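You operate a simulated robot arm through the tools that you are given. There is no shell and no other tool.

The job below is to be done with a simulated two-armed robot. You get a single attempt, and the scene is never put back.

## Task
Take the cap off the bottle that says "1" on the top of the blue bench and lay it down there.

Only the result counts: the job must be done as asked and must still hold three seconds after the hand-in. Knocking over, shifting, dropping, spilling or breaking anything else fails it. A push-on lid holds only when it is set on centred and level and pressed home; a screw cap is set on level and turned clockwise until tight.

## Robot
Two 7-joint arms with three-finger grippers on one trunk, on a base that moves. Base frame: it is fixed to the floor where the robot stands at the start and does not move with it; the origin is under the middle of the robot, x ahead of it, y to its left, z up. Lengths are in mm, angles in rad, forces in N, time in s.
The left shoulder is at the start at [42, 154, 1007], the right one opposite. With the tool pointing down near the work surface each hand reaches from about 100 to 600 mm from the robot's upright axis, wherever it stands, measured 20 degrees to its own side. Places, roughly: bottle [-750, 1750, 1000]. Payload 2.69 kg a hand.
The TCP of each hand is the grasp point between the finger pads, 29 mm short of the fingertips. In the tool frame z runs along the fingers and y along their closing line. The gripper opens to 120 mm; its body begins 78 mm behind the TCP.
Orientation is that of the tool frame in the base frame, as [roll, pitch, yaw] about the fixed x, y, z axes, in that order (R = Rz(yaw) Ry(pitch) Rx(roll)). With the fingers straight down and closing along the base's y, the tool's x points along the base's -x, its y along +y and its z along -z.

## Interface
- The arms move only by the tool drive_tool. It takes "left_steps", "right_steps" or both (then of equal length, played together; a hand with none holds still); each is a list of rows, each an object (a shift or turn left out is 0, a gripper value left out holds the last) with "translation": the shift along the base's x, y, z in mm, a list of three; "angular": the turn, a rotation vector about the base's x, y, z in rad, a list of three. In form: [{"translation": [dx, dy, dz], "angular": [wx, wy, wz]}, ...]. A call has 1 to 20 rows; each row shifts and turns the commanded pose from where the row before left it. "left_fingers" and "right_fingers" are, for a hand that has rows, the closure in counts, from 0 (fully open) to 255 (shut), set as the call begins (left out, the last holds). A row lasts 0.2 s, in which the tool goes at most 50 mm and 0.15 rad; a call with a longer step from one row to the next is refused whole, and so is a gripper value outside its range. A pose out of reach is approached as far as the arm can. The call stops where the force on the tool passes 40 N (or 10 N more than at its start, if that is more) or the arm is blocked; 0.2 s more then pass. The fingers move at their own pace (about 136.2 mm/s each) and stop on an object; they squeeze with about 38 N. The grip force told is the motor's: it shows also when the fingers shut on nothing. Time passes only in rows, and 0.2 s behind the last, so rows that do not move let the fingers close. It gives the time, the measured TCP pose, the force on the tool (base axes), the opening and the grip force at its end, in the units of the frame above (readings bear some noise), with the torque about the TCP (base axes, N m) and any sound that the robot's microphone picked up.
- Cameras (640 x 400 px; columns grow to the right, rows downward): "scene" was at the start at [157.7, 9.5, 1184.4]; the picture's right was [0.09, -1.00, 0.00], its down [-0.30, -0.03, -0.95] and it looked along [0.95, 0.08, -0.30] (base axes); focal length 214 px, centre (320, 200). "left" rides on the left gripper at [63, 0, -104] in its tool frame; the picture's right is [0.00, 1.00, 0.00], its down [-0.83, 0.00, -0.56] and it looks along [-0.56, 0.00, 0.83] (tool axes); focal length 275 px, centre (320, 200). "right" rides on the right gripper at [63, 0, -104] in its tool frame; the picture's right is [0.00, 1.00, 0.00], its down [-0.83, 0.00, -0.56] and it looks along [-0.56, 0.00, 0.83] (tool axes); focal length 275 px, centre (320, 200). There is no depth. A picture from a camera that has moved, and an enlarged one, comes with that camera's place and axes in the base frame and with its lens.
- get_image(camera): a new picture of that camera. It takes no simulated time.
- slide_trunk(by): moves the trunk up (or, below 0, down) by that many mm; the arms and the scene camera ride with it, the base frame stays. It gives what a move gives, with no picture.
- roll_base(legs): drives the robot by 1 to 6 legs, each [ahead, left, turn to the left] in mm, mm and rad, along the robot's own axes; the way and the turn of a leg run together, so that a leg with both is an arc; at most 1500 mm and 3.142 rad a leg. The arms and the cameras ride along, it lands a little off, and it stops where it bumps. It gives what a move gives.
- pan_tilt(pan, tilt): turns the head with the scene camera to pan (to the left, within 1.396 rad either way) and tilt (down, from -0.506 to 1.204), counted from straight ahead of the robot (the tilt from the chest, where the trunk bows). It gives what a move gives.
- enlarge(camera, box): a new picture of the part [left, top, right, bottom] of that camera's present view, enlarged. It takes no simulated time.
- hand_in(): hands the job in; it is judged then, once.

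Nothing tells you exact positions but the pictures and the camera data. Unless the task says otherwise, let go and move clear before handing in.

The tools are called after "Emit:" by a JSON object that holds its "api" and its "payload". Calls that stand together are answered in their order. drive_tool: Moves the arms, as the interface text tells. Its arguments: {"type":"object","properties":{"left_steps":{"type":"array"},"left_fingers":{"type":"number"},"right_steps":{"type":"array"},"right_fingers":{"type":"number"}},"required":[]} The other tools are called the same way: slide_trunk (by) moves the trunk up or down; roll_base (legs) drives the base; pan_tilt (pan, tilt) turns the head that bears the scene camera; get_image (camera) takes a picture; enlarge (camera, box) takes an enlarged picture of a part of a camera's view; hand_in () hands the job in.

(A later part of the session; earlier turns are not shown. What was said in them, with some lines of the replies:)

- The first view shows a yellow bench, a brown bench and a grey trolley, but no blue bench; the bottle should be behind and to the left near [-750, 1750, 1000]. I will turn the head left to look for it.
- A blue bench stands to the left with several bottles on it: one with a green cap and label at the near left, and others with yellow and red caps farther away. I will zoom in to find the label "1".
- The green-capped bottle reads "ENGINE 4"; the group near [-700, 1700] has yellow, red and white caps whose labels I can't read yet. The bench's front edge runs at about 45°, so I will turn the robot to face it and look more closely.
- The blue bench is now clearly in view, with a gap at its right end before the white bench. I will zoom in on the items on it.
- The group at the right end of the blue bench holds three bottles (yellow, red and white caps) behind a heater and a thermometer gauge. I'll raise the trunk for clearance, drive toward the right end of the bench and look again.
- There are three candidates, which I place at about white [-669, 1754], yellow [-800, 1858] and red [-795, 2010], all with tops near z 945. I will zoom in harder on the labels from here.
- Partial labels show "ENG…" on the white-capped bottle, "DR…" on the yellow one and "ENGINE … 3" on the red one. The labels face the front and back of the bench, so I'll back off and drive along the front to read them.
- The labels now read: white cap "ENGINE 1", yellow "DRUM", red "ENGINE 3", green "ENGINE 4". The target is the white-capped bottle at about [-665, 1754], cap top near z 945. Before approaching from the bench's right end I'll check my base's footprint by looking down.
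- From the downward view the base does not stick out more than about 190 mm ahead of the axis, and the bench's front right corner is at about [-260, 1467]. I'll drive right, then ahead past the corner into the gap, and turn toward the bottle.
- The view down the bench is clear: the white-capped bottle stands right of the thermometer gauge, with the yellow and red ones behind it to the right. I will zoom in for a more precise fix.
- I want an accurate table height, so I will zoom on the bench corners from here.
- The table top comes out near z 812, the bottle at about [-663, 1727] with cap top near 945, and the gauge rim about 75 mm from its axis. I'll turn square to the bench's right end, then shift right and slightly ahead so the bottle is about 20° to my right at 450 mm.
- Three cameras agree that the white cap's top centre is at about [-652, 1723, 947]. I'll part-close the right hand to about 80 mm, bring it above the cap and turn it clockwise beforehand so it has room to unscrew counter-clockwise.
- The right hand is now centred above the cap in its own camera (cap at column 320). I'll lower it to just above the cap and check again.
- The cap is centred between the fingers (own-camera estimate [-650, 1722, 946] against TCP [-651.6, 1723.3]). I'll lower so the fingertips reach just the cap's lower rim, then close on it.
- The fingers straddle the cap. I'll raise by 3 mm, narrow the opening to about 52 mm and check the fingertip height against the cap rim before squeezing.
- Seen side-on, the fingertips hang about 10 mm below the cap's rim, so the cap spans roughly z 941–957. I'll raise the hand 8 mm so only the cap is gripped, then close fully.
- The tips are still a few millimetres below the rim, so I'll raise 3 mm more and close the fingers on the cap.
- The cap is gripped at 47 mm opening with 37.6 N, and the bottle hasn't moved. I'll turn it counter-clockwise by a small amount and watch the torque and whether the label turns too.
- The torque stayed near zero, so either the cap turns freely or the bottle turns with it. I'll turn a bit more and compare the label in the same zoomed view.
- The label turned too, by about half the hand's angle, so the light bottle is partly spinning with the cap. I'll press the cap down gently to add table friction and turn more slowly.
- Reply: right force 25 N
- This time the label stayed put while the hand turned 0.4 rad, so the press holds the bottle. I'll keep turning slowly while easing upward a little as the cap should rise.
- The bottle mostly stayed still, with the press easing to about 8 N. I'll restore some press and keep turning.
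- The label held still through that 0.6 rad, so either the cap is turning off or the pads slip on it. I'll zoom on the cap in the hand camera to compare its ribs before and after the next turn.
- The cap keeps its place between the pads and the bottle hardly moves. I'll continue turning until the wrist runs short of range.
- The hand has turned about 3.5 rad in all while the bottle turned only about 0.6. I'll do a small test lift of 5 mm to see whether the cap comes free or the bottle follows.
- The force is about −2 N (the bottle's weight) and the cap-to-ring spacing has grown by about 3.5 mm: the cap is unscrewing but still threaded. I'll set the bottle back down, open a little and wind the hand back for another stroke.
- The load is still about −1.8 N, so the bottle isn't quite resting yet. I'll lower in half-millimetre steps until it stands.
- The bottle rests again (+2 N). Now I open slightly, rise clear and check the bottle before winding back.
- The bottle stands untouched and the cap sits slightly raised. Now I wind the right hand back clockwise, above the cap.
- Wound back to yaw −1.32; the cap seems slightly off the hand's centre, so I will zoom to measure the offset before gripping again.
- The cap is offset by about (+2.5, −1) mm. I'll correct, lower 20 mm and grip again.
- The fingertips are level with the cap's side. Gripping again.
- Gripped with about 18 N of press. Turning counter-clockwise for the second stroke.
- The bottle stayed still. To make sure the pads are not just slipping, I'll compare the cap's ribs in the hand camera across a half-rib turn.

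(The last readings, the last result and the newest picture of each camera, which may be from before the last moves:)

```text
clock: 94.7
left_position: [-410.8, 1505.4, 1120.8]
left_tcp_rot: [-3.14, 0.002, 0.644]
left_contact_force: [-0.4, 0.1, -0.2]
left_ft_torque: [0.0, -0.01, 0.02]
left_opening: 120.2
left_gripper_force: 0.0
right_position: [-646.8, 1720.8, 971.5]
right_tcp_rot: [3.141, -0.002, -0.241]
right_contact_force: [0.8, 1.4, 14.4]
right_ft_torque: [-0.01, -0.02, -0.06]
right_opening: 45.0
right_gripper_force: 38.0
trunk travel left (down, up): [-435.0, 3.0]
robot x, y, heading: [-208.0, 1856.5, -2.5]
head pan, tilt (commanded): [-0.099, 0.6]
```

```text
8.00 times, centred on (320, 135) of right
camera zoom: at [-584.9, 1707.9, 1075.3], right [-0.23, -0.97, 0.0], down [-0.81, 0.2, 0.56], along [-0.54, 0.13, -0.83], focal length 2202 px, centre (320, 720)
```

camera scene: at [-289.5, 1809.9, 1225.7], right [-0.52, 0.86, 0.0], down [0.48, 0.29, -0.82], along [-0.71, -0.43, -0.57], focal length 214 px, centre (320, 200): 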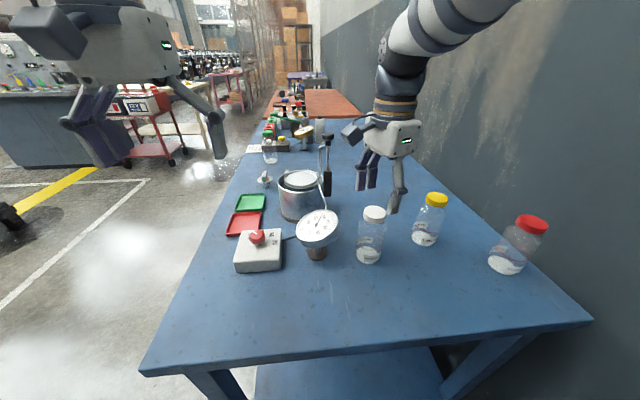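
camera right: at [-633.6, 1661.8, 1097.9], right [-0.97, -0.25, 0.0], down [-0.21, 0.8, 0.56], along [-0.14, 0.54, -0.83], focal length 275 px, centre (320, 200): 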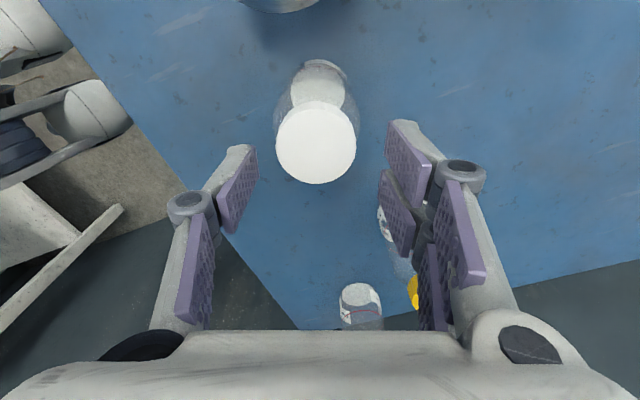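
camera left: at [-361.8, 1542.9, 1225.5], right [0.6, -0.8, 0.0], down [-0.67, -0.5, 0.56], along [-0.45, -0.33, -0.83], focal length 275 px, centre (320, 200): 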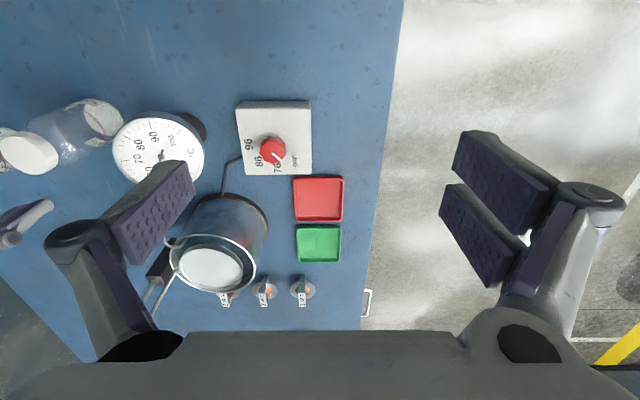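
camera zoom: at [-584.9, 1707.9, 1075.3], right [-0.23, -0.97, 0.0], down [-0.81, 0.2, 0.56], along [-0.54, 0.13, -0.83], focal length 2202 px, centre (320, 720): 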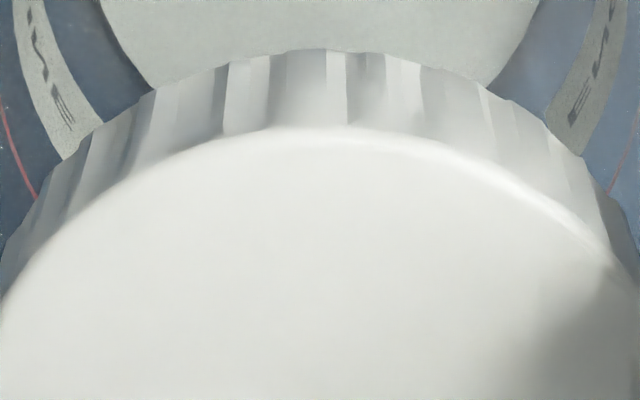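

The ribs stay fixed in the hand's view while the label moves: the cap really turns with the hand and the bottle stands still. Continuing the stroke.

Emit:
{"api": "drive_tool", "payload": {"right_steps": [{"angular": [0, 0, 0.06]}, {"angular": [0, 0, 0.06]}, {"angular": [0, 0, 0.06]}, {"angular": [0, 0, 0.06]}, {"angular": [0, 0, 0.06]}, {"angular": [0, 0, 0.06]}, {"angular": [0, 0, 0.06]}, {"angular": [0, 0, 0.06]}, {"angular": [0, 0, 0.06]}, {"angular": [0, 0, 0.06]}, {"angular": [0, 0, 0.06]}, {"angular": [0, 0, 0.06]}, {"angular": [0, 0, 0.06]}, {"angular": [0, 0, 0.06]}, {"angular": [0, 0, 0.06]}, {"angular": [0, 0, 0.06]}, {"angular": [0, 0, 0.06]}, {"angular": [0, 0, 0.06]}, {"angular": [0, 0, 0.06]}, {"angular": [0, 0, 0.06]}]}}

Emit:
{"api": "enlarge", "payload": {"camera": "scene", "box": [330, 190, 420, 270]}}

```text
clock: 98.9
left_position: [-411.7, 1504.8, 1120.9]
left_tcp_rot: [3.142, -0.001, 0.644]
left_contact_force: [-0.6, 1.1, -0.3]
left_ft_torque: [-0.01, 0.0, -0.02]
left_opening: 120.1
left_gripper_force: 0.1
right_position: [-647.7, 1722.3, 971.1]
right_tcp_rot: [-3.141, 0.0, 0.961]
right_contact_force: [0.4, -0.6, 0.0]
right_ft_torque: [-0.05, 0.02, 0.02]
right_opening: 44.7
right_gripper_force: 37.8
trunk travel left (down, up): [-435.0, 3.0]
robot x, y, heading: [-210.1, 1857.6, -2.498]
head pan, tilt (commanded): [-0.099, 0.6]
```

```text
5.00 times, centred on (375, 230) of scene
camera zoom: at [-289.3, 1810.1, 1225.8], right [-0.52, 0.86, 0.0], down [0.48, 0.29, -0.83], along [-0.71, -0.43, -0.56], focal length 1072 px, centre (45, 50)
```

zoom: 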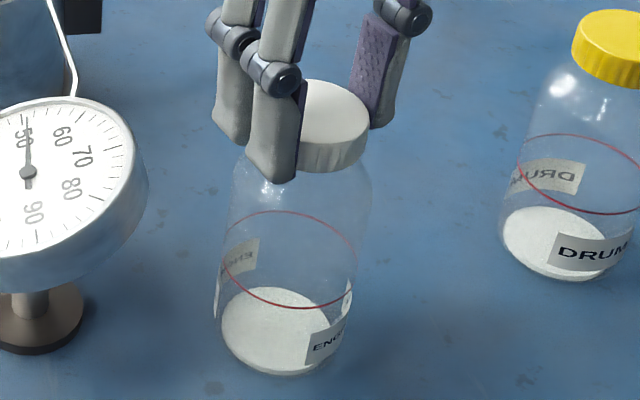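

The press force dropped to zero without the bottle turning, so the cap may be free. I'll test with a small lift.

Emit:
{"api": "drive_tool", "payload": {"right_steps": [{"translation": [0, 0, 1]}, {"translation": [0, 0, 1]}, {"translation": [0, 0, 1]}, {"translation": [0, 0, 0]}]}}

Emit:
{"api": "enlarge", "payload": {"camera": "scene", "box": [330, 190, 420, 270]}}

```text
clock: 99.9
left_position: [-412.6, 1504.7, 1120.7]
left_tcp_rot: [3.14, -0.001, 0.645]
left_contact_force: [-0.5, 0.2, -0.3]
left_ft_torque: [0.01, 0.0, -0.03]
left_opening: 120.0
left_gripper_force: 0.1
right_position: [-647.4, 1721.7, 974.7]
right_tcp_rot: [3.141, 0.001, 0.959]
right_contact_force: [-0.2, 0.4, -1.0]
right_ft_torque: [0.0, -0.03, 0.01]
right_opening: 45.0
right_gripper_force: 37.4
trunk travel left (down, up): [-435.0, 3.0]
robot x, y, heading: [-211.4, 1858.0, -2.497]
head pan, tilt (commanded): [-0.099, 0.6]
```

```text
5.00 times, centred on (375, 230) of scene
camera zoom: at [-289.3, 1810.1, 1225.8], right [-0.52, 0.86, 0.0], down [0.48, 0.29, -0.83], along [-0.71, -0.43, -0.56], focal length 1072 px, centre (45, 50)
```

zoom: 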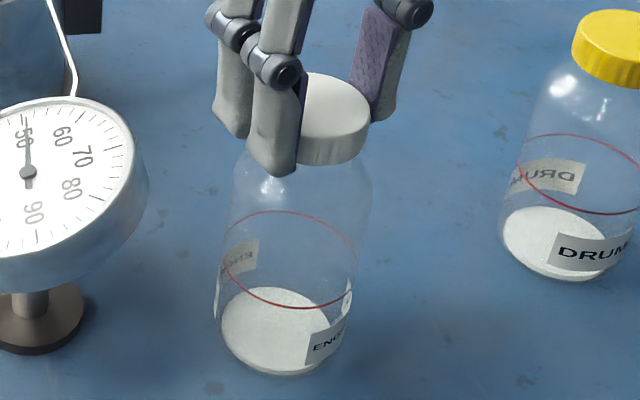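

The cap rose about 3 mm while the ring and base of the bottle stayed exactly where they were, so it is free. I'll lift slowly and keep checking.

Emit:
{"api": "drive_tool", "payload": {"right_steps": [{"translation": [0, 0, 2]}, {"translation": [0, 0, 2]}, {"translation": [0, 0, 2]}, {"translation": [0, 0, 2]}, {"translation": [0, 0, 0]}]}}

Emit:
{"api": "enlarge", "payload": {"camera": "scene", "box": [330, 190, 420, 270]}}

```text
clock: 101.1
left_position: [-413.0, 1505.5, 1121.3]
left_tcp_rot: [3.141, 0.0, 0.645]
left_contact_force: [0.0, 0.1, 0.5]
left_ft_torque: [0.03, 0.01, 0.04]
left_opening: 119.9
left_gripper_force: 0.0
right_position: [-646.7, 1721.6, 983.5]
right_tcp_rot: [-3.141, 0.001, 0.959]
right_contact_force: [0.1, 0.5, 0.3]
right_ft_torque: [0.0, -0.02, 0.01]
right_opening: 44.7
right_gripper_force: 37.7
trunk travel left (down, up): [-435.0, 3.0]
robot x, y, heading: [-210.1, 1858.2, -2.5]
head pan, tilt (commanded): [-0.099, 0.6]
```

```text
5.00 times, centred on (375, 230) of scene
camera zoom: at [-289.3, 1810.1, 1225.8], right [-0.52, 0.86, 0.0], down [0.48, 0.29, -0.83], along [-0.71, -0.43, -0.56], focal length 1072 px, centre (45, 50)
```

zoom: 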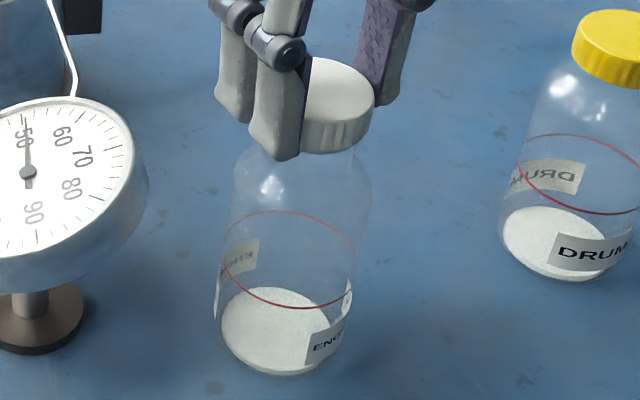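

The cap is off and the bottle stands undisturbed. I'll lift the cap well clear, carry it to free bench space near [-586, 1812] (about 110 mm from the bottle, 80 mm from the edge) and start down.

Emit:
{"api": "drive_tool", "payload": {"right_steps": [{"translation": [0, 0, 8]}, {"translation": [0, 0, 10]}, {"translation": [0, 0, 14]}, {"translation": [0, 0, 14]}, {"translation": [0, 0, 14]}, {"translation": [10, 15, 0]}, {"translation": [10, 15, 0]}, {"translation": [10, 15, 0]}, {"translation": [10, 15, 0]}, {"translation": [10, 15, 0]}, {"translation": [10, 15, 0]}, {"translation": [0, 0, 0]}]}}

Emit:
{"api": "get_image", "payload": {"camera": "scene"}}

Emit:
{"api": "get_image", "payload": {"camera": "right"}}

```text
clock: 103.7
left_position: [-412.8, 1504.5, 1121.3]
left_tcp_rot: [3.141, 0.0, 0.644]
left_contact_force: [0.0, -0.3, 0.3]
left_ft_torque: [-0.03, -0.01, -0.04]
left_opening: 119.9
left_gripper_force: 0.0
right_position: [-588.8, 1810.3, 1042.8]
right_tcp_rot: [-3.142, 0.001, 0.96]
right_contact_force: [0.2, 0.1, -0.8]
right_ft_torque: [0.02, 0.01, 0.0]
right_opening: 44.6
right_gripper_force: 37.7
trunk travel left (down, up): [-435.0, 3.0]
robot x, y, heading: [-209.2, 1855.0, -2.496]
head pan, tilt (commanded): [-0.099, 0.6]
```

```text
taken
camera scene: at [-289.2, 1809.8, 1225.8], right [-0.52, 0.86, 0.0], down [0.48, 0.29, -0.83], along [-0.71, -0.43, -0.57], focal length 214 px, centre (320, 200)
```

scene: 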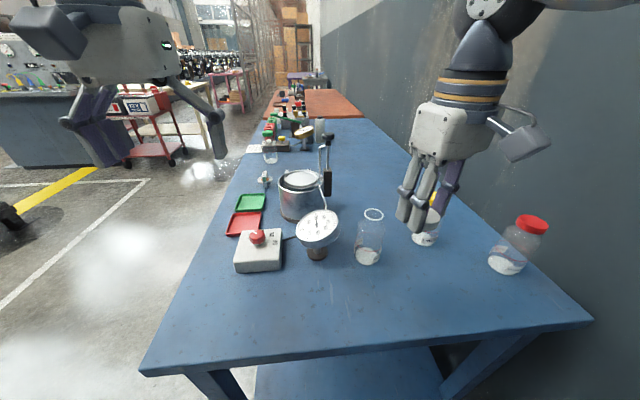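

```text
taken
camera right: at [-552.1, 1862.4, 1146.1], right [0.82, -0.57, 0.0], down [-0.47, -0.68, 0.56], along [-0.32, -0.46, -0.83], focal length 275 px, centre (320, 200)
```

right: 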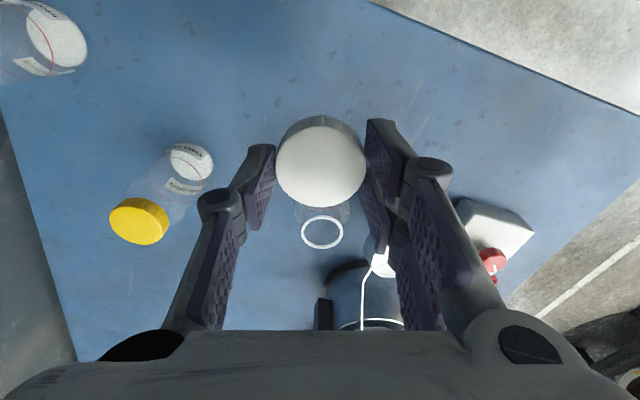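

The open bottle stands in place and the cap is held level in the fingers; the spot below is clear. I'll shift 25 mm farther from the bottle and lower toward the bench.

Emit:
{"api": "drive_tool", "payload": {"right_steps": [{"translation": [-2.5, 12.5, 0]}, {"translation": [-2.5, 12.5, 0]}, {"translation": [0, 0, -15]}, {"translation": [0, 0, -15]}, {"translation": [0, 0, -15]}, {"translation": [0, 0, -15]}, {"translation": [0, 0, -15]}, {"translation": [0, 0, -15]}, {"translation": [0, 0, -15]}, {"translation": [0, 0, -15]}, {"translation": [0, 0, -15]}, {"translation": [0, 0, -15]}, {"translation": [0, 0, -15]}, {"translation": [0, 0, 0]}]}}

Emit:
{"api": "get_image", "payload": {"camera": "scene"}}

Emit:
{"api": "get_image", "payload": {"camera": "right"}}

Emit:
{"api": "enlarge", "payload": {"camera": "scene", "box": [340, 170, 480, 290]}}

```text
clock: 106.7
left_position: [-411.2, 1504.8, 1121.1]
left_tcp_rot: [3.14, 0.0, 0.644]
left_contact_force: [0.5, 0.2, 0.0]
left_ft_torque: [-0.01, 0.0, 0.04]
left_opening: 120.0
left_gripper_force: 0.0
right_position: [-592.9, 1838.4, 876.8]
right_tcp_rot: [3.14, 0.001, 0.957]
right_contact_force: [0.4, -0.3, -0.5]
right_ft_torque: [-0.01, 0.02, -0.01]
right_opening: 44.8
right_gripper_force: 38.5
trunk travel left (down, up): [-435.0, 3.0]
robot x, y, heading: [-208.6, 1857.8, -2.495]
head pan, tilt (commanded): [-0.099, 0.6]
```

```text
taken
camera scene: at [-289.1, 1810.3, 1225.8], right [-0.52, 0.86, 0.0], down [0.48, 0.29, -0.83], along [-0.71, -0.43, -0.56], focal length 214 px, centre (320, 200)
```

scene: 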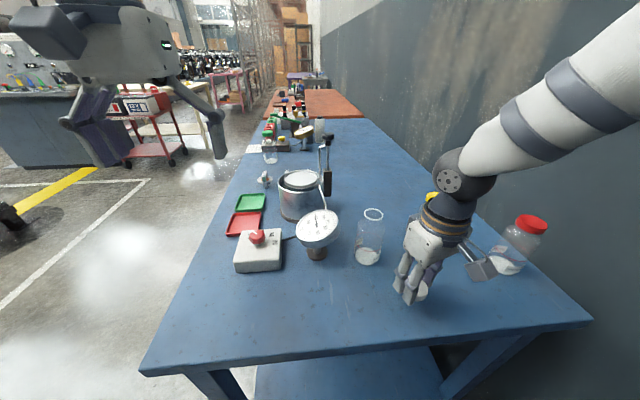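

```text
taken
camera right: at [-556.4, 1889.8, 980.8], right [0.82, -0.57, 0.0], down [-0.47, -0.68, 0.56], along [-0.32, -0.46, -0.83], focal length 275 px, centre (320, 200)
```

right: 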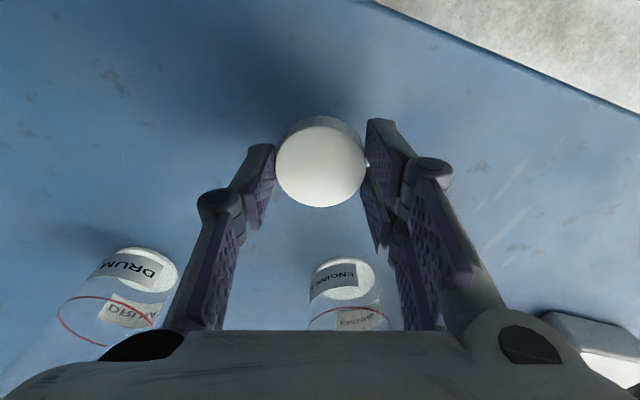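

```text
3.33 times, centred on (410, 230) of scene
camera zoom: at [-289.1, 1810.3, 1225.8], right [-0.52, 0.86, 0.0], down [0.48, 0.29, -0.83], along [-0.71, -0.43, -0.56], focal length 715 px, centre (20, 100)
```

zoom: 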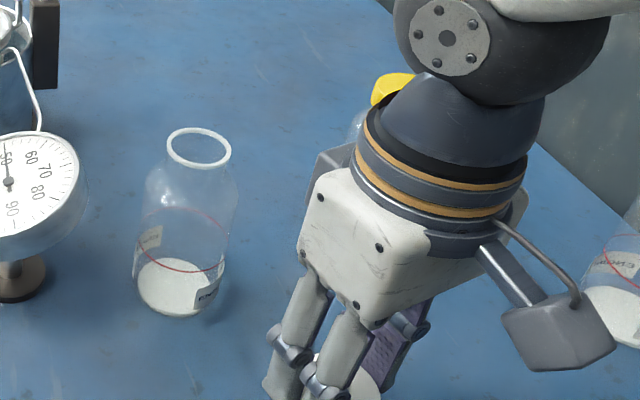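

All clear around the hand. I'll descend in smaller steps, watching for contact.

Emit:
{"api": "drive_tool", "payload": {"right_steps": [{"translation": [0, 0, -6]}, {"translation": [0, 0, -6]}, {"translation": [0, 0, -6]}, {"translation": [0, 0, -4]}, {"translation": [0, 0, -3]}, {"translation": [0, 0, 0]}]}}

Emit:
{"api": "get_image", "payload": {"camera": "right"}}

Emit:
{"api": "enlarge", "payload": {"camera": "scene", "box": [370, 240, 470, 330]}}

```text
clock: 108.1
left_position: [-412.4, 1504.7, 1121.9]
left_tcp_rot: [-3.141, 0.001, 0.645]
left_contact_force: [0.6, 0.1, -0.2]
left_ft_torque: [-0.02, 0.0, 0.03]
left_opening: 119.9
left_gripper_force: 0.1
right_position: [-592.3, 1838.0, 851.3]
right_tcp_rot: [-3.14, 0.001, 0.961]
right_contact_force: [0.0, 0.5, 0.4]
right_ft_torque: [-0.01, 0.01, -0.02]
right_opening: 44.7
right_gripper_force: 38.4
trunk travel left (down, up): [-435.0, 3.0]
robot x, y, heading: [-212.4, 1853.9, -2.499]
head pan, tilt (commanded): [-0.099, 0.6]
```

```text
taken
camera right: at [-556.2, 1889.6, 955.9], right [0.82, -0.57, 0.0], down [-0.47, -0.68, 0.56], along [-0.32, -0.46, -0.83], focal length 275 px, centre (320, 200)
```

right: 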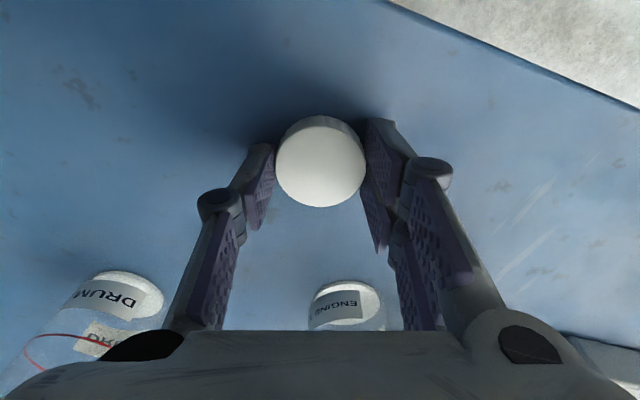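

```text
4.44 times, centred on (420, 285) of scene
camera zoom: at [-289.2, 1810.2, 1225.8], right [-0.52, 0.86, 0.0], down [0.48, 0.29, -0.83], along [-0.71, -0.43, -0.56], focal length 953 px, centre (-124, -178)
```

zoom: 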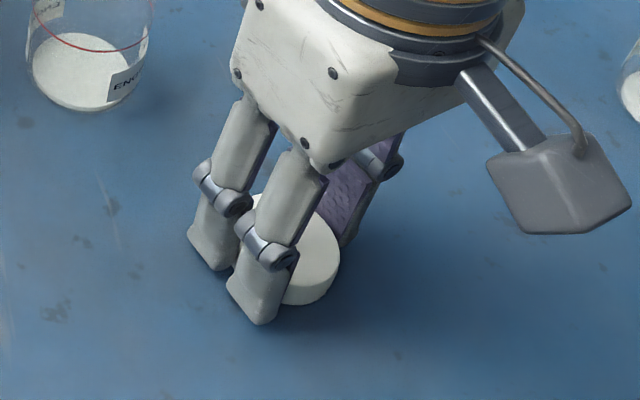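

Not in contact yet; the fingertips and the cap's lower rim are nearly level. I'll go down in 2 mm steps.

Emit:
{"api": "drive_tool", "payload": {"right_steps": [{"translation": [0, 0, -2]}, {"translation": [0, 0, -2]}, {"translation": [0, 0, -2]}, {"translation": [0, 0, 0]}]}}

Emit:
{"api": "enlarge", "payload": {"camera": "scene", "box": [370, 240, 470, 330]}}

```text
clock: 108.9
left_position: [-409.6, 1506.5, 1123.0]
left_tcp_rot: [-3.14, 0.003, 0.645]
left_contact_force: [0.1, 0.4, -0.5]
left_ft_torque: [0.01, -0.01, -0.01]
left_opening: 120.1
left_gripper_force: 0.1
right_position: [-592.6, 1838.0, 850.3]
right_tcp_rot: [-3.137, 0.009, 0.958]
right_contact_force: [4.1, 4.7, 34.3]
right_ft_torque: [0.3, -0.13, 0.01]
right_opening: 45.1
right_gripper_force: 38.3
trunk travel left (down, up): [-435.0, 3.0]
robot x, y, heading: [-205.7, 1857.7, -2.493]
head pan, tilt (commanded): [-0.099, 0.6]
stopped in row 4 (right hand): the force on the tool passed its limit at 43 N (the readings are from after the stop); the commanded pose is now the measured one
```

```text
4.44 times, centred on (420, 285) of scene
camera zoom: at [-286.5, 1811.1, 1226.2], right [-0.52, 0.86, 0.0], down [0.48, 0.29, -0.83], along [-0.71, -0.43, -0.56], focal length 953 px, centre (-124, -178)
```

zoom: 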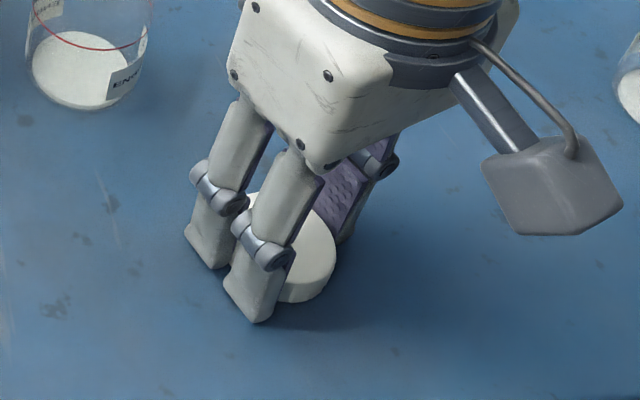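

Touched the bench at about z 851, with some press. I'll ease up a little, check the force, then open.

Emit:
{"api": "drive_tool", "payload": {"right_steps": [{"translation": [0, 0, 1]}, {"translation": [0, 0, 1]}, {"translation": [0, 0, 0]}]}}

Emit:
{"api": "enlarge", "payload": {"camera": "scene", "box": [370, 240, 470, 330]}}

```text
clock: 109.7
left_position: [-411.8, 1505.7, 1121.0]
left_tcp_rot: [3.142, 0.004, 0.643]
left_contact_force: [0.0, -0.3, -0.3]
left_ft_torque: [0.04, -0.02, -0.02]
left_opening: 119.9
left_gripper_force: 0.0
right_position: [-592.5, 1837.0, 850.7]
right_tcp_rot: [-3.139, 0.004, 0.959]
right_contact_force: [1.6, 0.3, 21.9]
right_ft_torque: [0.0, -0.05, -0.04]
right_opening: 44.9
right_gripper_force: 37.8
trunk travel left (down, up): [-435.0, 3.0]
robot x, y, heading: [-214.2, 1853.1, -2.498]
head pan, tilt (commanded): [-0.099, 0.6]
```

```text
4.44 times, centred on (420, 285) of scene
camera zoom: at [-288.1, 1810.1, 1225.8], right [-0.52, 0.86, 0.0], down [0.48, 0.29, -0.83], along [-0.71, -0.43, -0.56], focal length 953 px, centre (-124, -178)
```

zoom: 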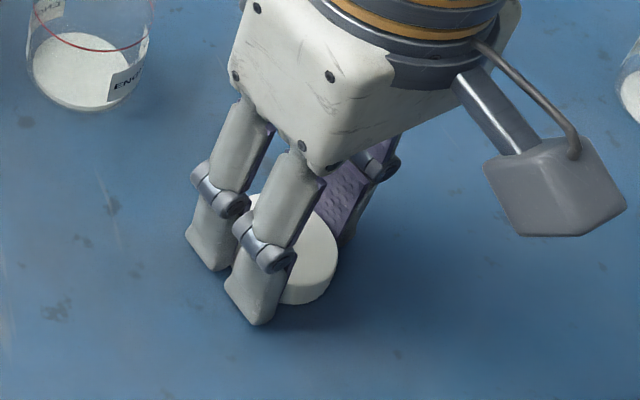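

Emit:
{"api": "drive_tool", "payload": {"right_steps": [{"translation": [0, 0, 1]}, {"translation": [0, 0, 1]}, {"translation": [0, 0, 0]}]}}

```text
clock: 110.5
left_position: [-411.3, 1504.8, 1120.5]
left_tcp_rot: [-3.141, 0.0, 0.644]
left_contact_force: [0.2, 0.3, -0.5]
left_ft_torque: [-0.04, 0.04, -0.01]
left_opening: 120.2
left_gripper_force: 0.0
right_position: [-593.6, 1837.7, 852.5]
right_tcp_rot: [-3.139, 0.001, 0.958]
right_contact_force: [0.6, -0.3, 0.0]
right_ft_torque: [0.04, -0.03, -0.03]
right_opening: 45.0
right_gripper_force: 38.1
trunk travel left (down, up): [-435.0, 3.0]
robot x, y, heading: [-205.2, 1859.8, -2.502]
head pan, tilt (commanded): [-0.099, 0.6]
```

The force is zero with the rim about a millimetre above the bench. Now I open the fingers to release the cap.

Emit:
{"api": "drive_tool", "payload": {"right_steps": [{"translation": [0, 0, 0]}, {"translation": [0, 0, 0]}, {"translation": [0, 0, 0]}], "right_fingers": 110}}

Emit:
{"api": "get_image", "payload": {"camera": "right"}}

Emit:
{"api": "enlarge", "payload": {"camera": "scene", "box": [370, 240, 470, 330]}}

```text
clock: 111.3
left_position: [-411.8, 1505.9, 1121.5]
left_tcp_rot: [3.141, 0.001, 0.644]
left_contact_force: [-0.2, 0.1, -0.2]
left_ft_torque: [-0.01, 0.01, 0.01]
left_opening: 119.9
left_gripper_force: 0.1
right_position: [-593.6, 1837.5, 852.8]
right_tcp_rot: [-3.141, 0.005, 0.959]
right_contact_force: [-0.2, 0.2, -0.1]
right_ft_torque: [0.0, 0.02, 0.0]
right_opening: 68.4
right_gripper_force: 0.1
trunk travel left (down, up): [-435.0, 3.0]
robot x, y, heading: [-209.5, 1856.8, -2.497]
head pan, tilt (commanded): [-0.099, 0.6]
```

```text
taken
camera right: at [-556.8, 1889.3, 955.6], right [0.82, -0.57, 0.0], down [-0.47, -0.68, 0.56], along [-0.32, -0.46, -0.83], focal length 275 px, centre (320, 200)
```

right: 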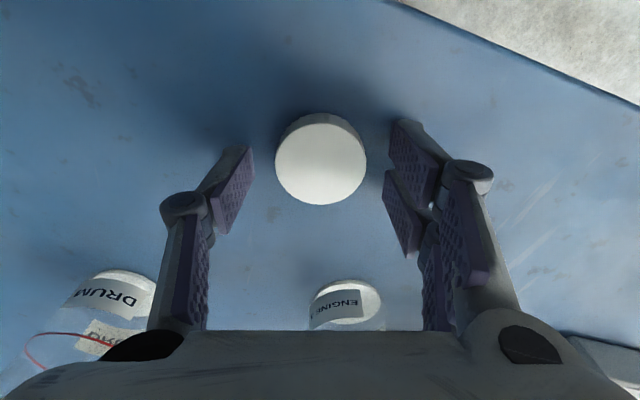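

```text
4.44 times, centred on (420, 285) of scene
camera zoom: at [-289.2, 1810.2, 1225.8], right [-0.52, 0.86, 0.0], down [0.48, 0.29, -0.83], along [-0.71, -0.43, -0.56], focal length 953 px, centre (-124, -178)
```

zoom: 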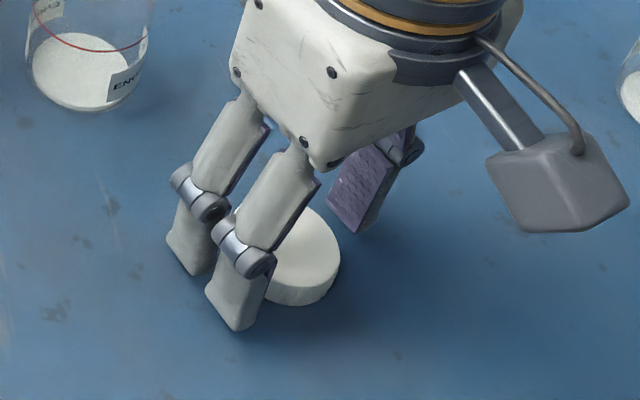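

The cap lies flat on the bench, free of the fingers. I'll raise the hand straight up, well clear of everything.

Emit:
{"api": "drive_tool", "payload": {"right_steps": [{"translation": [0, 0, 5]}, {"translation": [0, 0, 15]}, {"translation": [0, 0, 25]}, {"translation": [0, 0, 30]}, {"translation": [0, 0, 30]}, {"translation": [0, 0, 30]}, {"translation": [0, 0, 30]}, {"translation": [0, 0, 30]}, {"translation": [0, 0, 30]}, {"translation": [0, 0, 30]}, {"translation": [0, 0, 30]}, {"translation": [0, 0, 30]}, {"translation": [0, 0, 0]}]}}

Emit:
{"api": "get_image", "payload": {"camera": "scene"}}

Emit:
{"api": "enlarge", "payload": {"camera": "scene", "box": [290, 180, 560, 330]}}

Emit:
{"api": "get_image", "payload": {"camera": "right"}}

```text
clock: 114.1
left_position: [-411.9, 1505.6, 1121.3]
left_tcp_rot: [-3.141, -0.001, 0.642]
left_contact_force: [0.6, -0.8, -0.7]
left_ft_torque: [0.0, 0.03, -0.01]
left_opening: 120.0
left_gripper_force: 0.0
right_position: [-593.3, 1837.0, 1168.0]
right_tcp_rot: [-3.141, 0.004, 0.959]
right_contact_force: [0.4, -0.5, 0.2]
right_ft_torque: [0.0, 0.01, -0.01]
right_opening: 68.3
right_gripper_force: 0.0
trunk travel left (down, up): [-435.0, 3.0]
robot x, y, heading: [-210.3, 1858.7, -2.496]
head pan, tilt (commanded): [-0.099, 0.6]
```

```text
taken
camera scene: at [-289.4, 1810.2, 1225.8], right [-0.52, 0.86, 0.0], down [0.48, 0.29, -0.82], along [-0.71, -0.43, -0.57], focal length 214 px, centre (320, 200)
```

scene: 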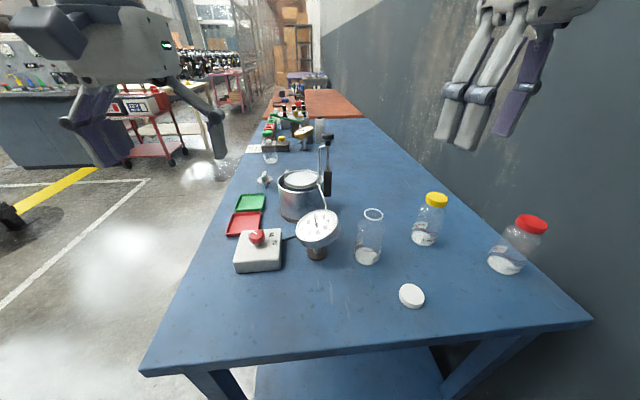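

```text
2.37 times, centred on (425, 255) of scene
camera zoom: at [-289.4, 1810.2, 1225.8], right [-0.52, 0.86, 0.0], down [0.48, 0.29, -0.82], along [-0.71, -0.43, -0.57], focal length 508 px, centre (71, 70)
```

zoom: 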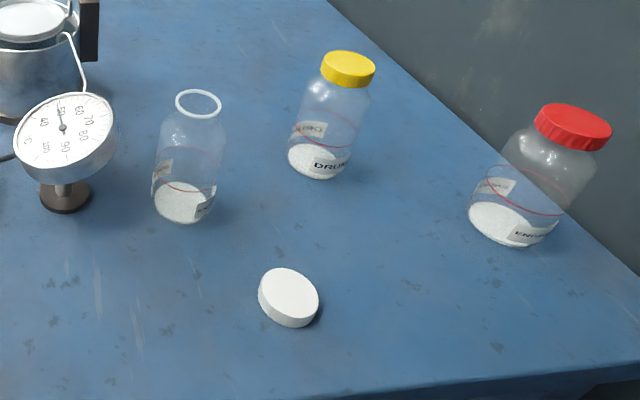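

```text
taken
camera right: at [-556.3, 1890.6, 1271.7], right [0.82, -0.57, 0.0], down [-0.47, -0.68, 0.56], along [-0.32, -0.46, -0.83], focal length 275 px, centre (320, 200)
```

right: 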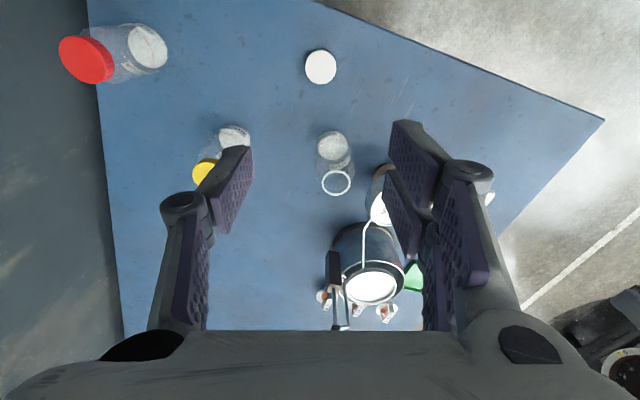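

The "ENGINE 1" bottle stands open and upright in its place, and its white cap lies flat on the blue bench about 120 mm away. Everything else is where it was and both hands are clear, so I'm handing in.

Emit:
{"api": "hand_in", "payload": {}}

```text
The job is handed in.
```

The cap is off the bottle labelled "ENGINE 1" and lies flat on top of the blue bench, about 120 mm from the bottle. I have handed the job in; no verdict came back.

- **Bottle:** it stands open and upright in its place. It turned by roughly 0.6 rad and shifted a few millimetres while I unscrewed the cap. During a test lift partway through, it also came a few millimetres off the bench before I set it back down.
- **Choosing the bottle:** from the labels, the white-capped bottle was "ENGINE 1". The yellow-capped one read "DRUM", the red "ENGINE 3" and the green "ENGINE 4".
- **Everything else:** nothing else looked moved in the last pictures, and both hands are clear of the bench. The thermometer gauge's needle drifted down while I worked, but I did not touch the gauge.
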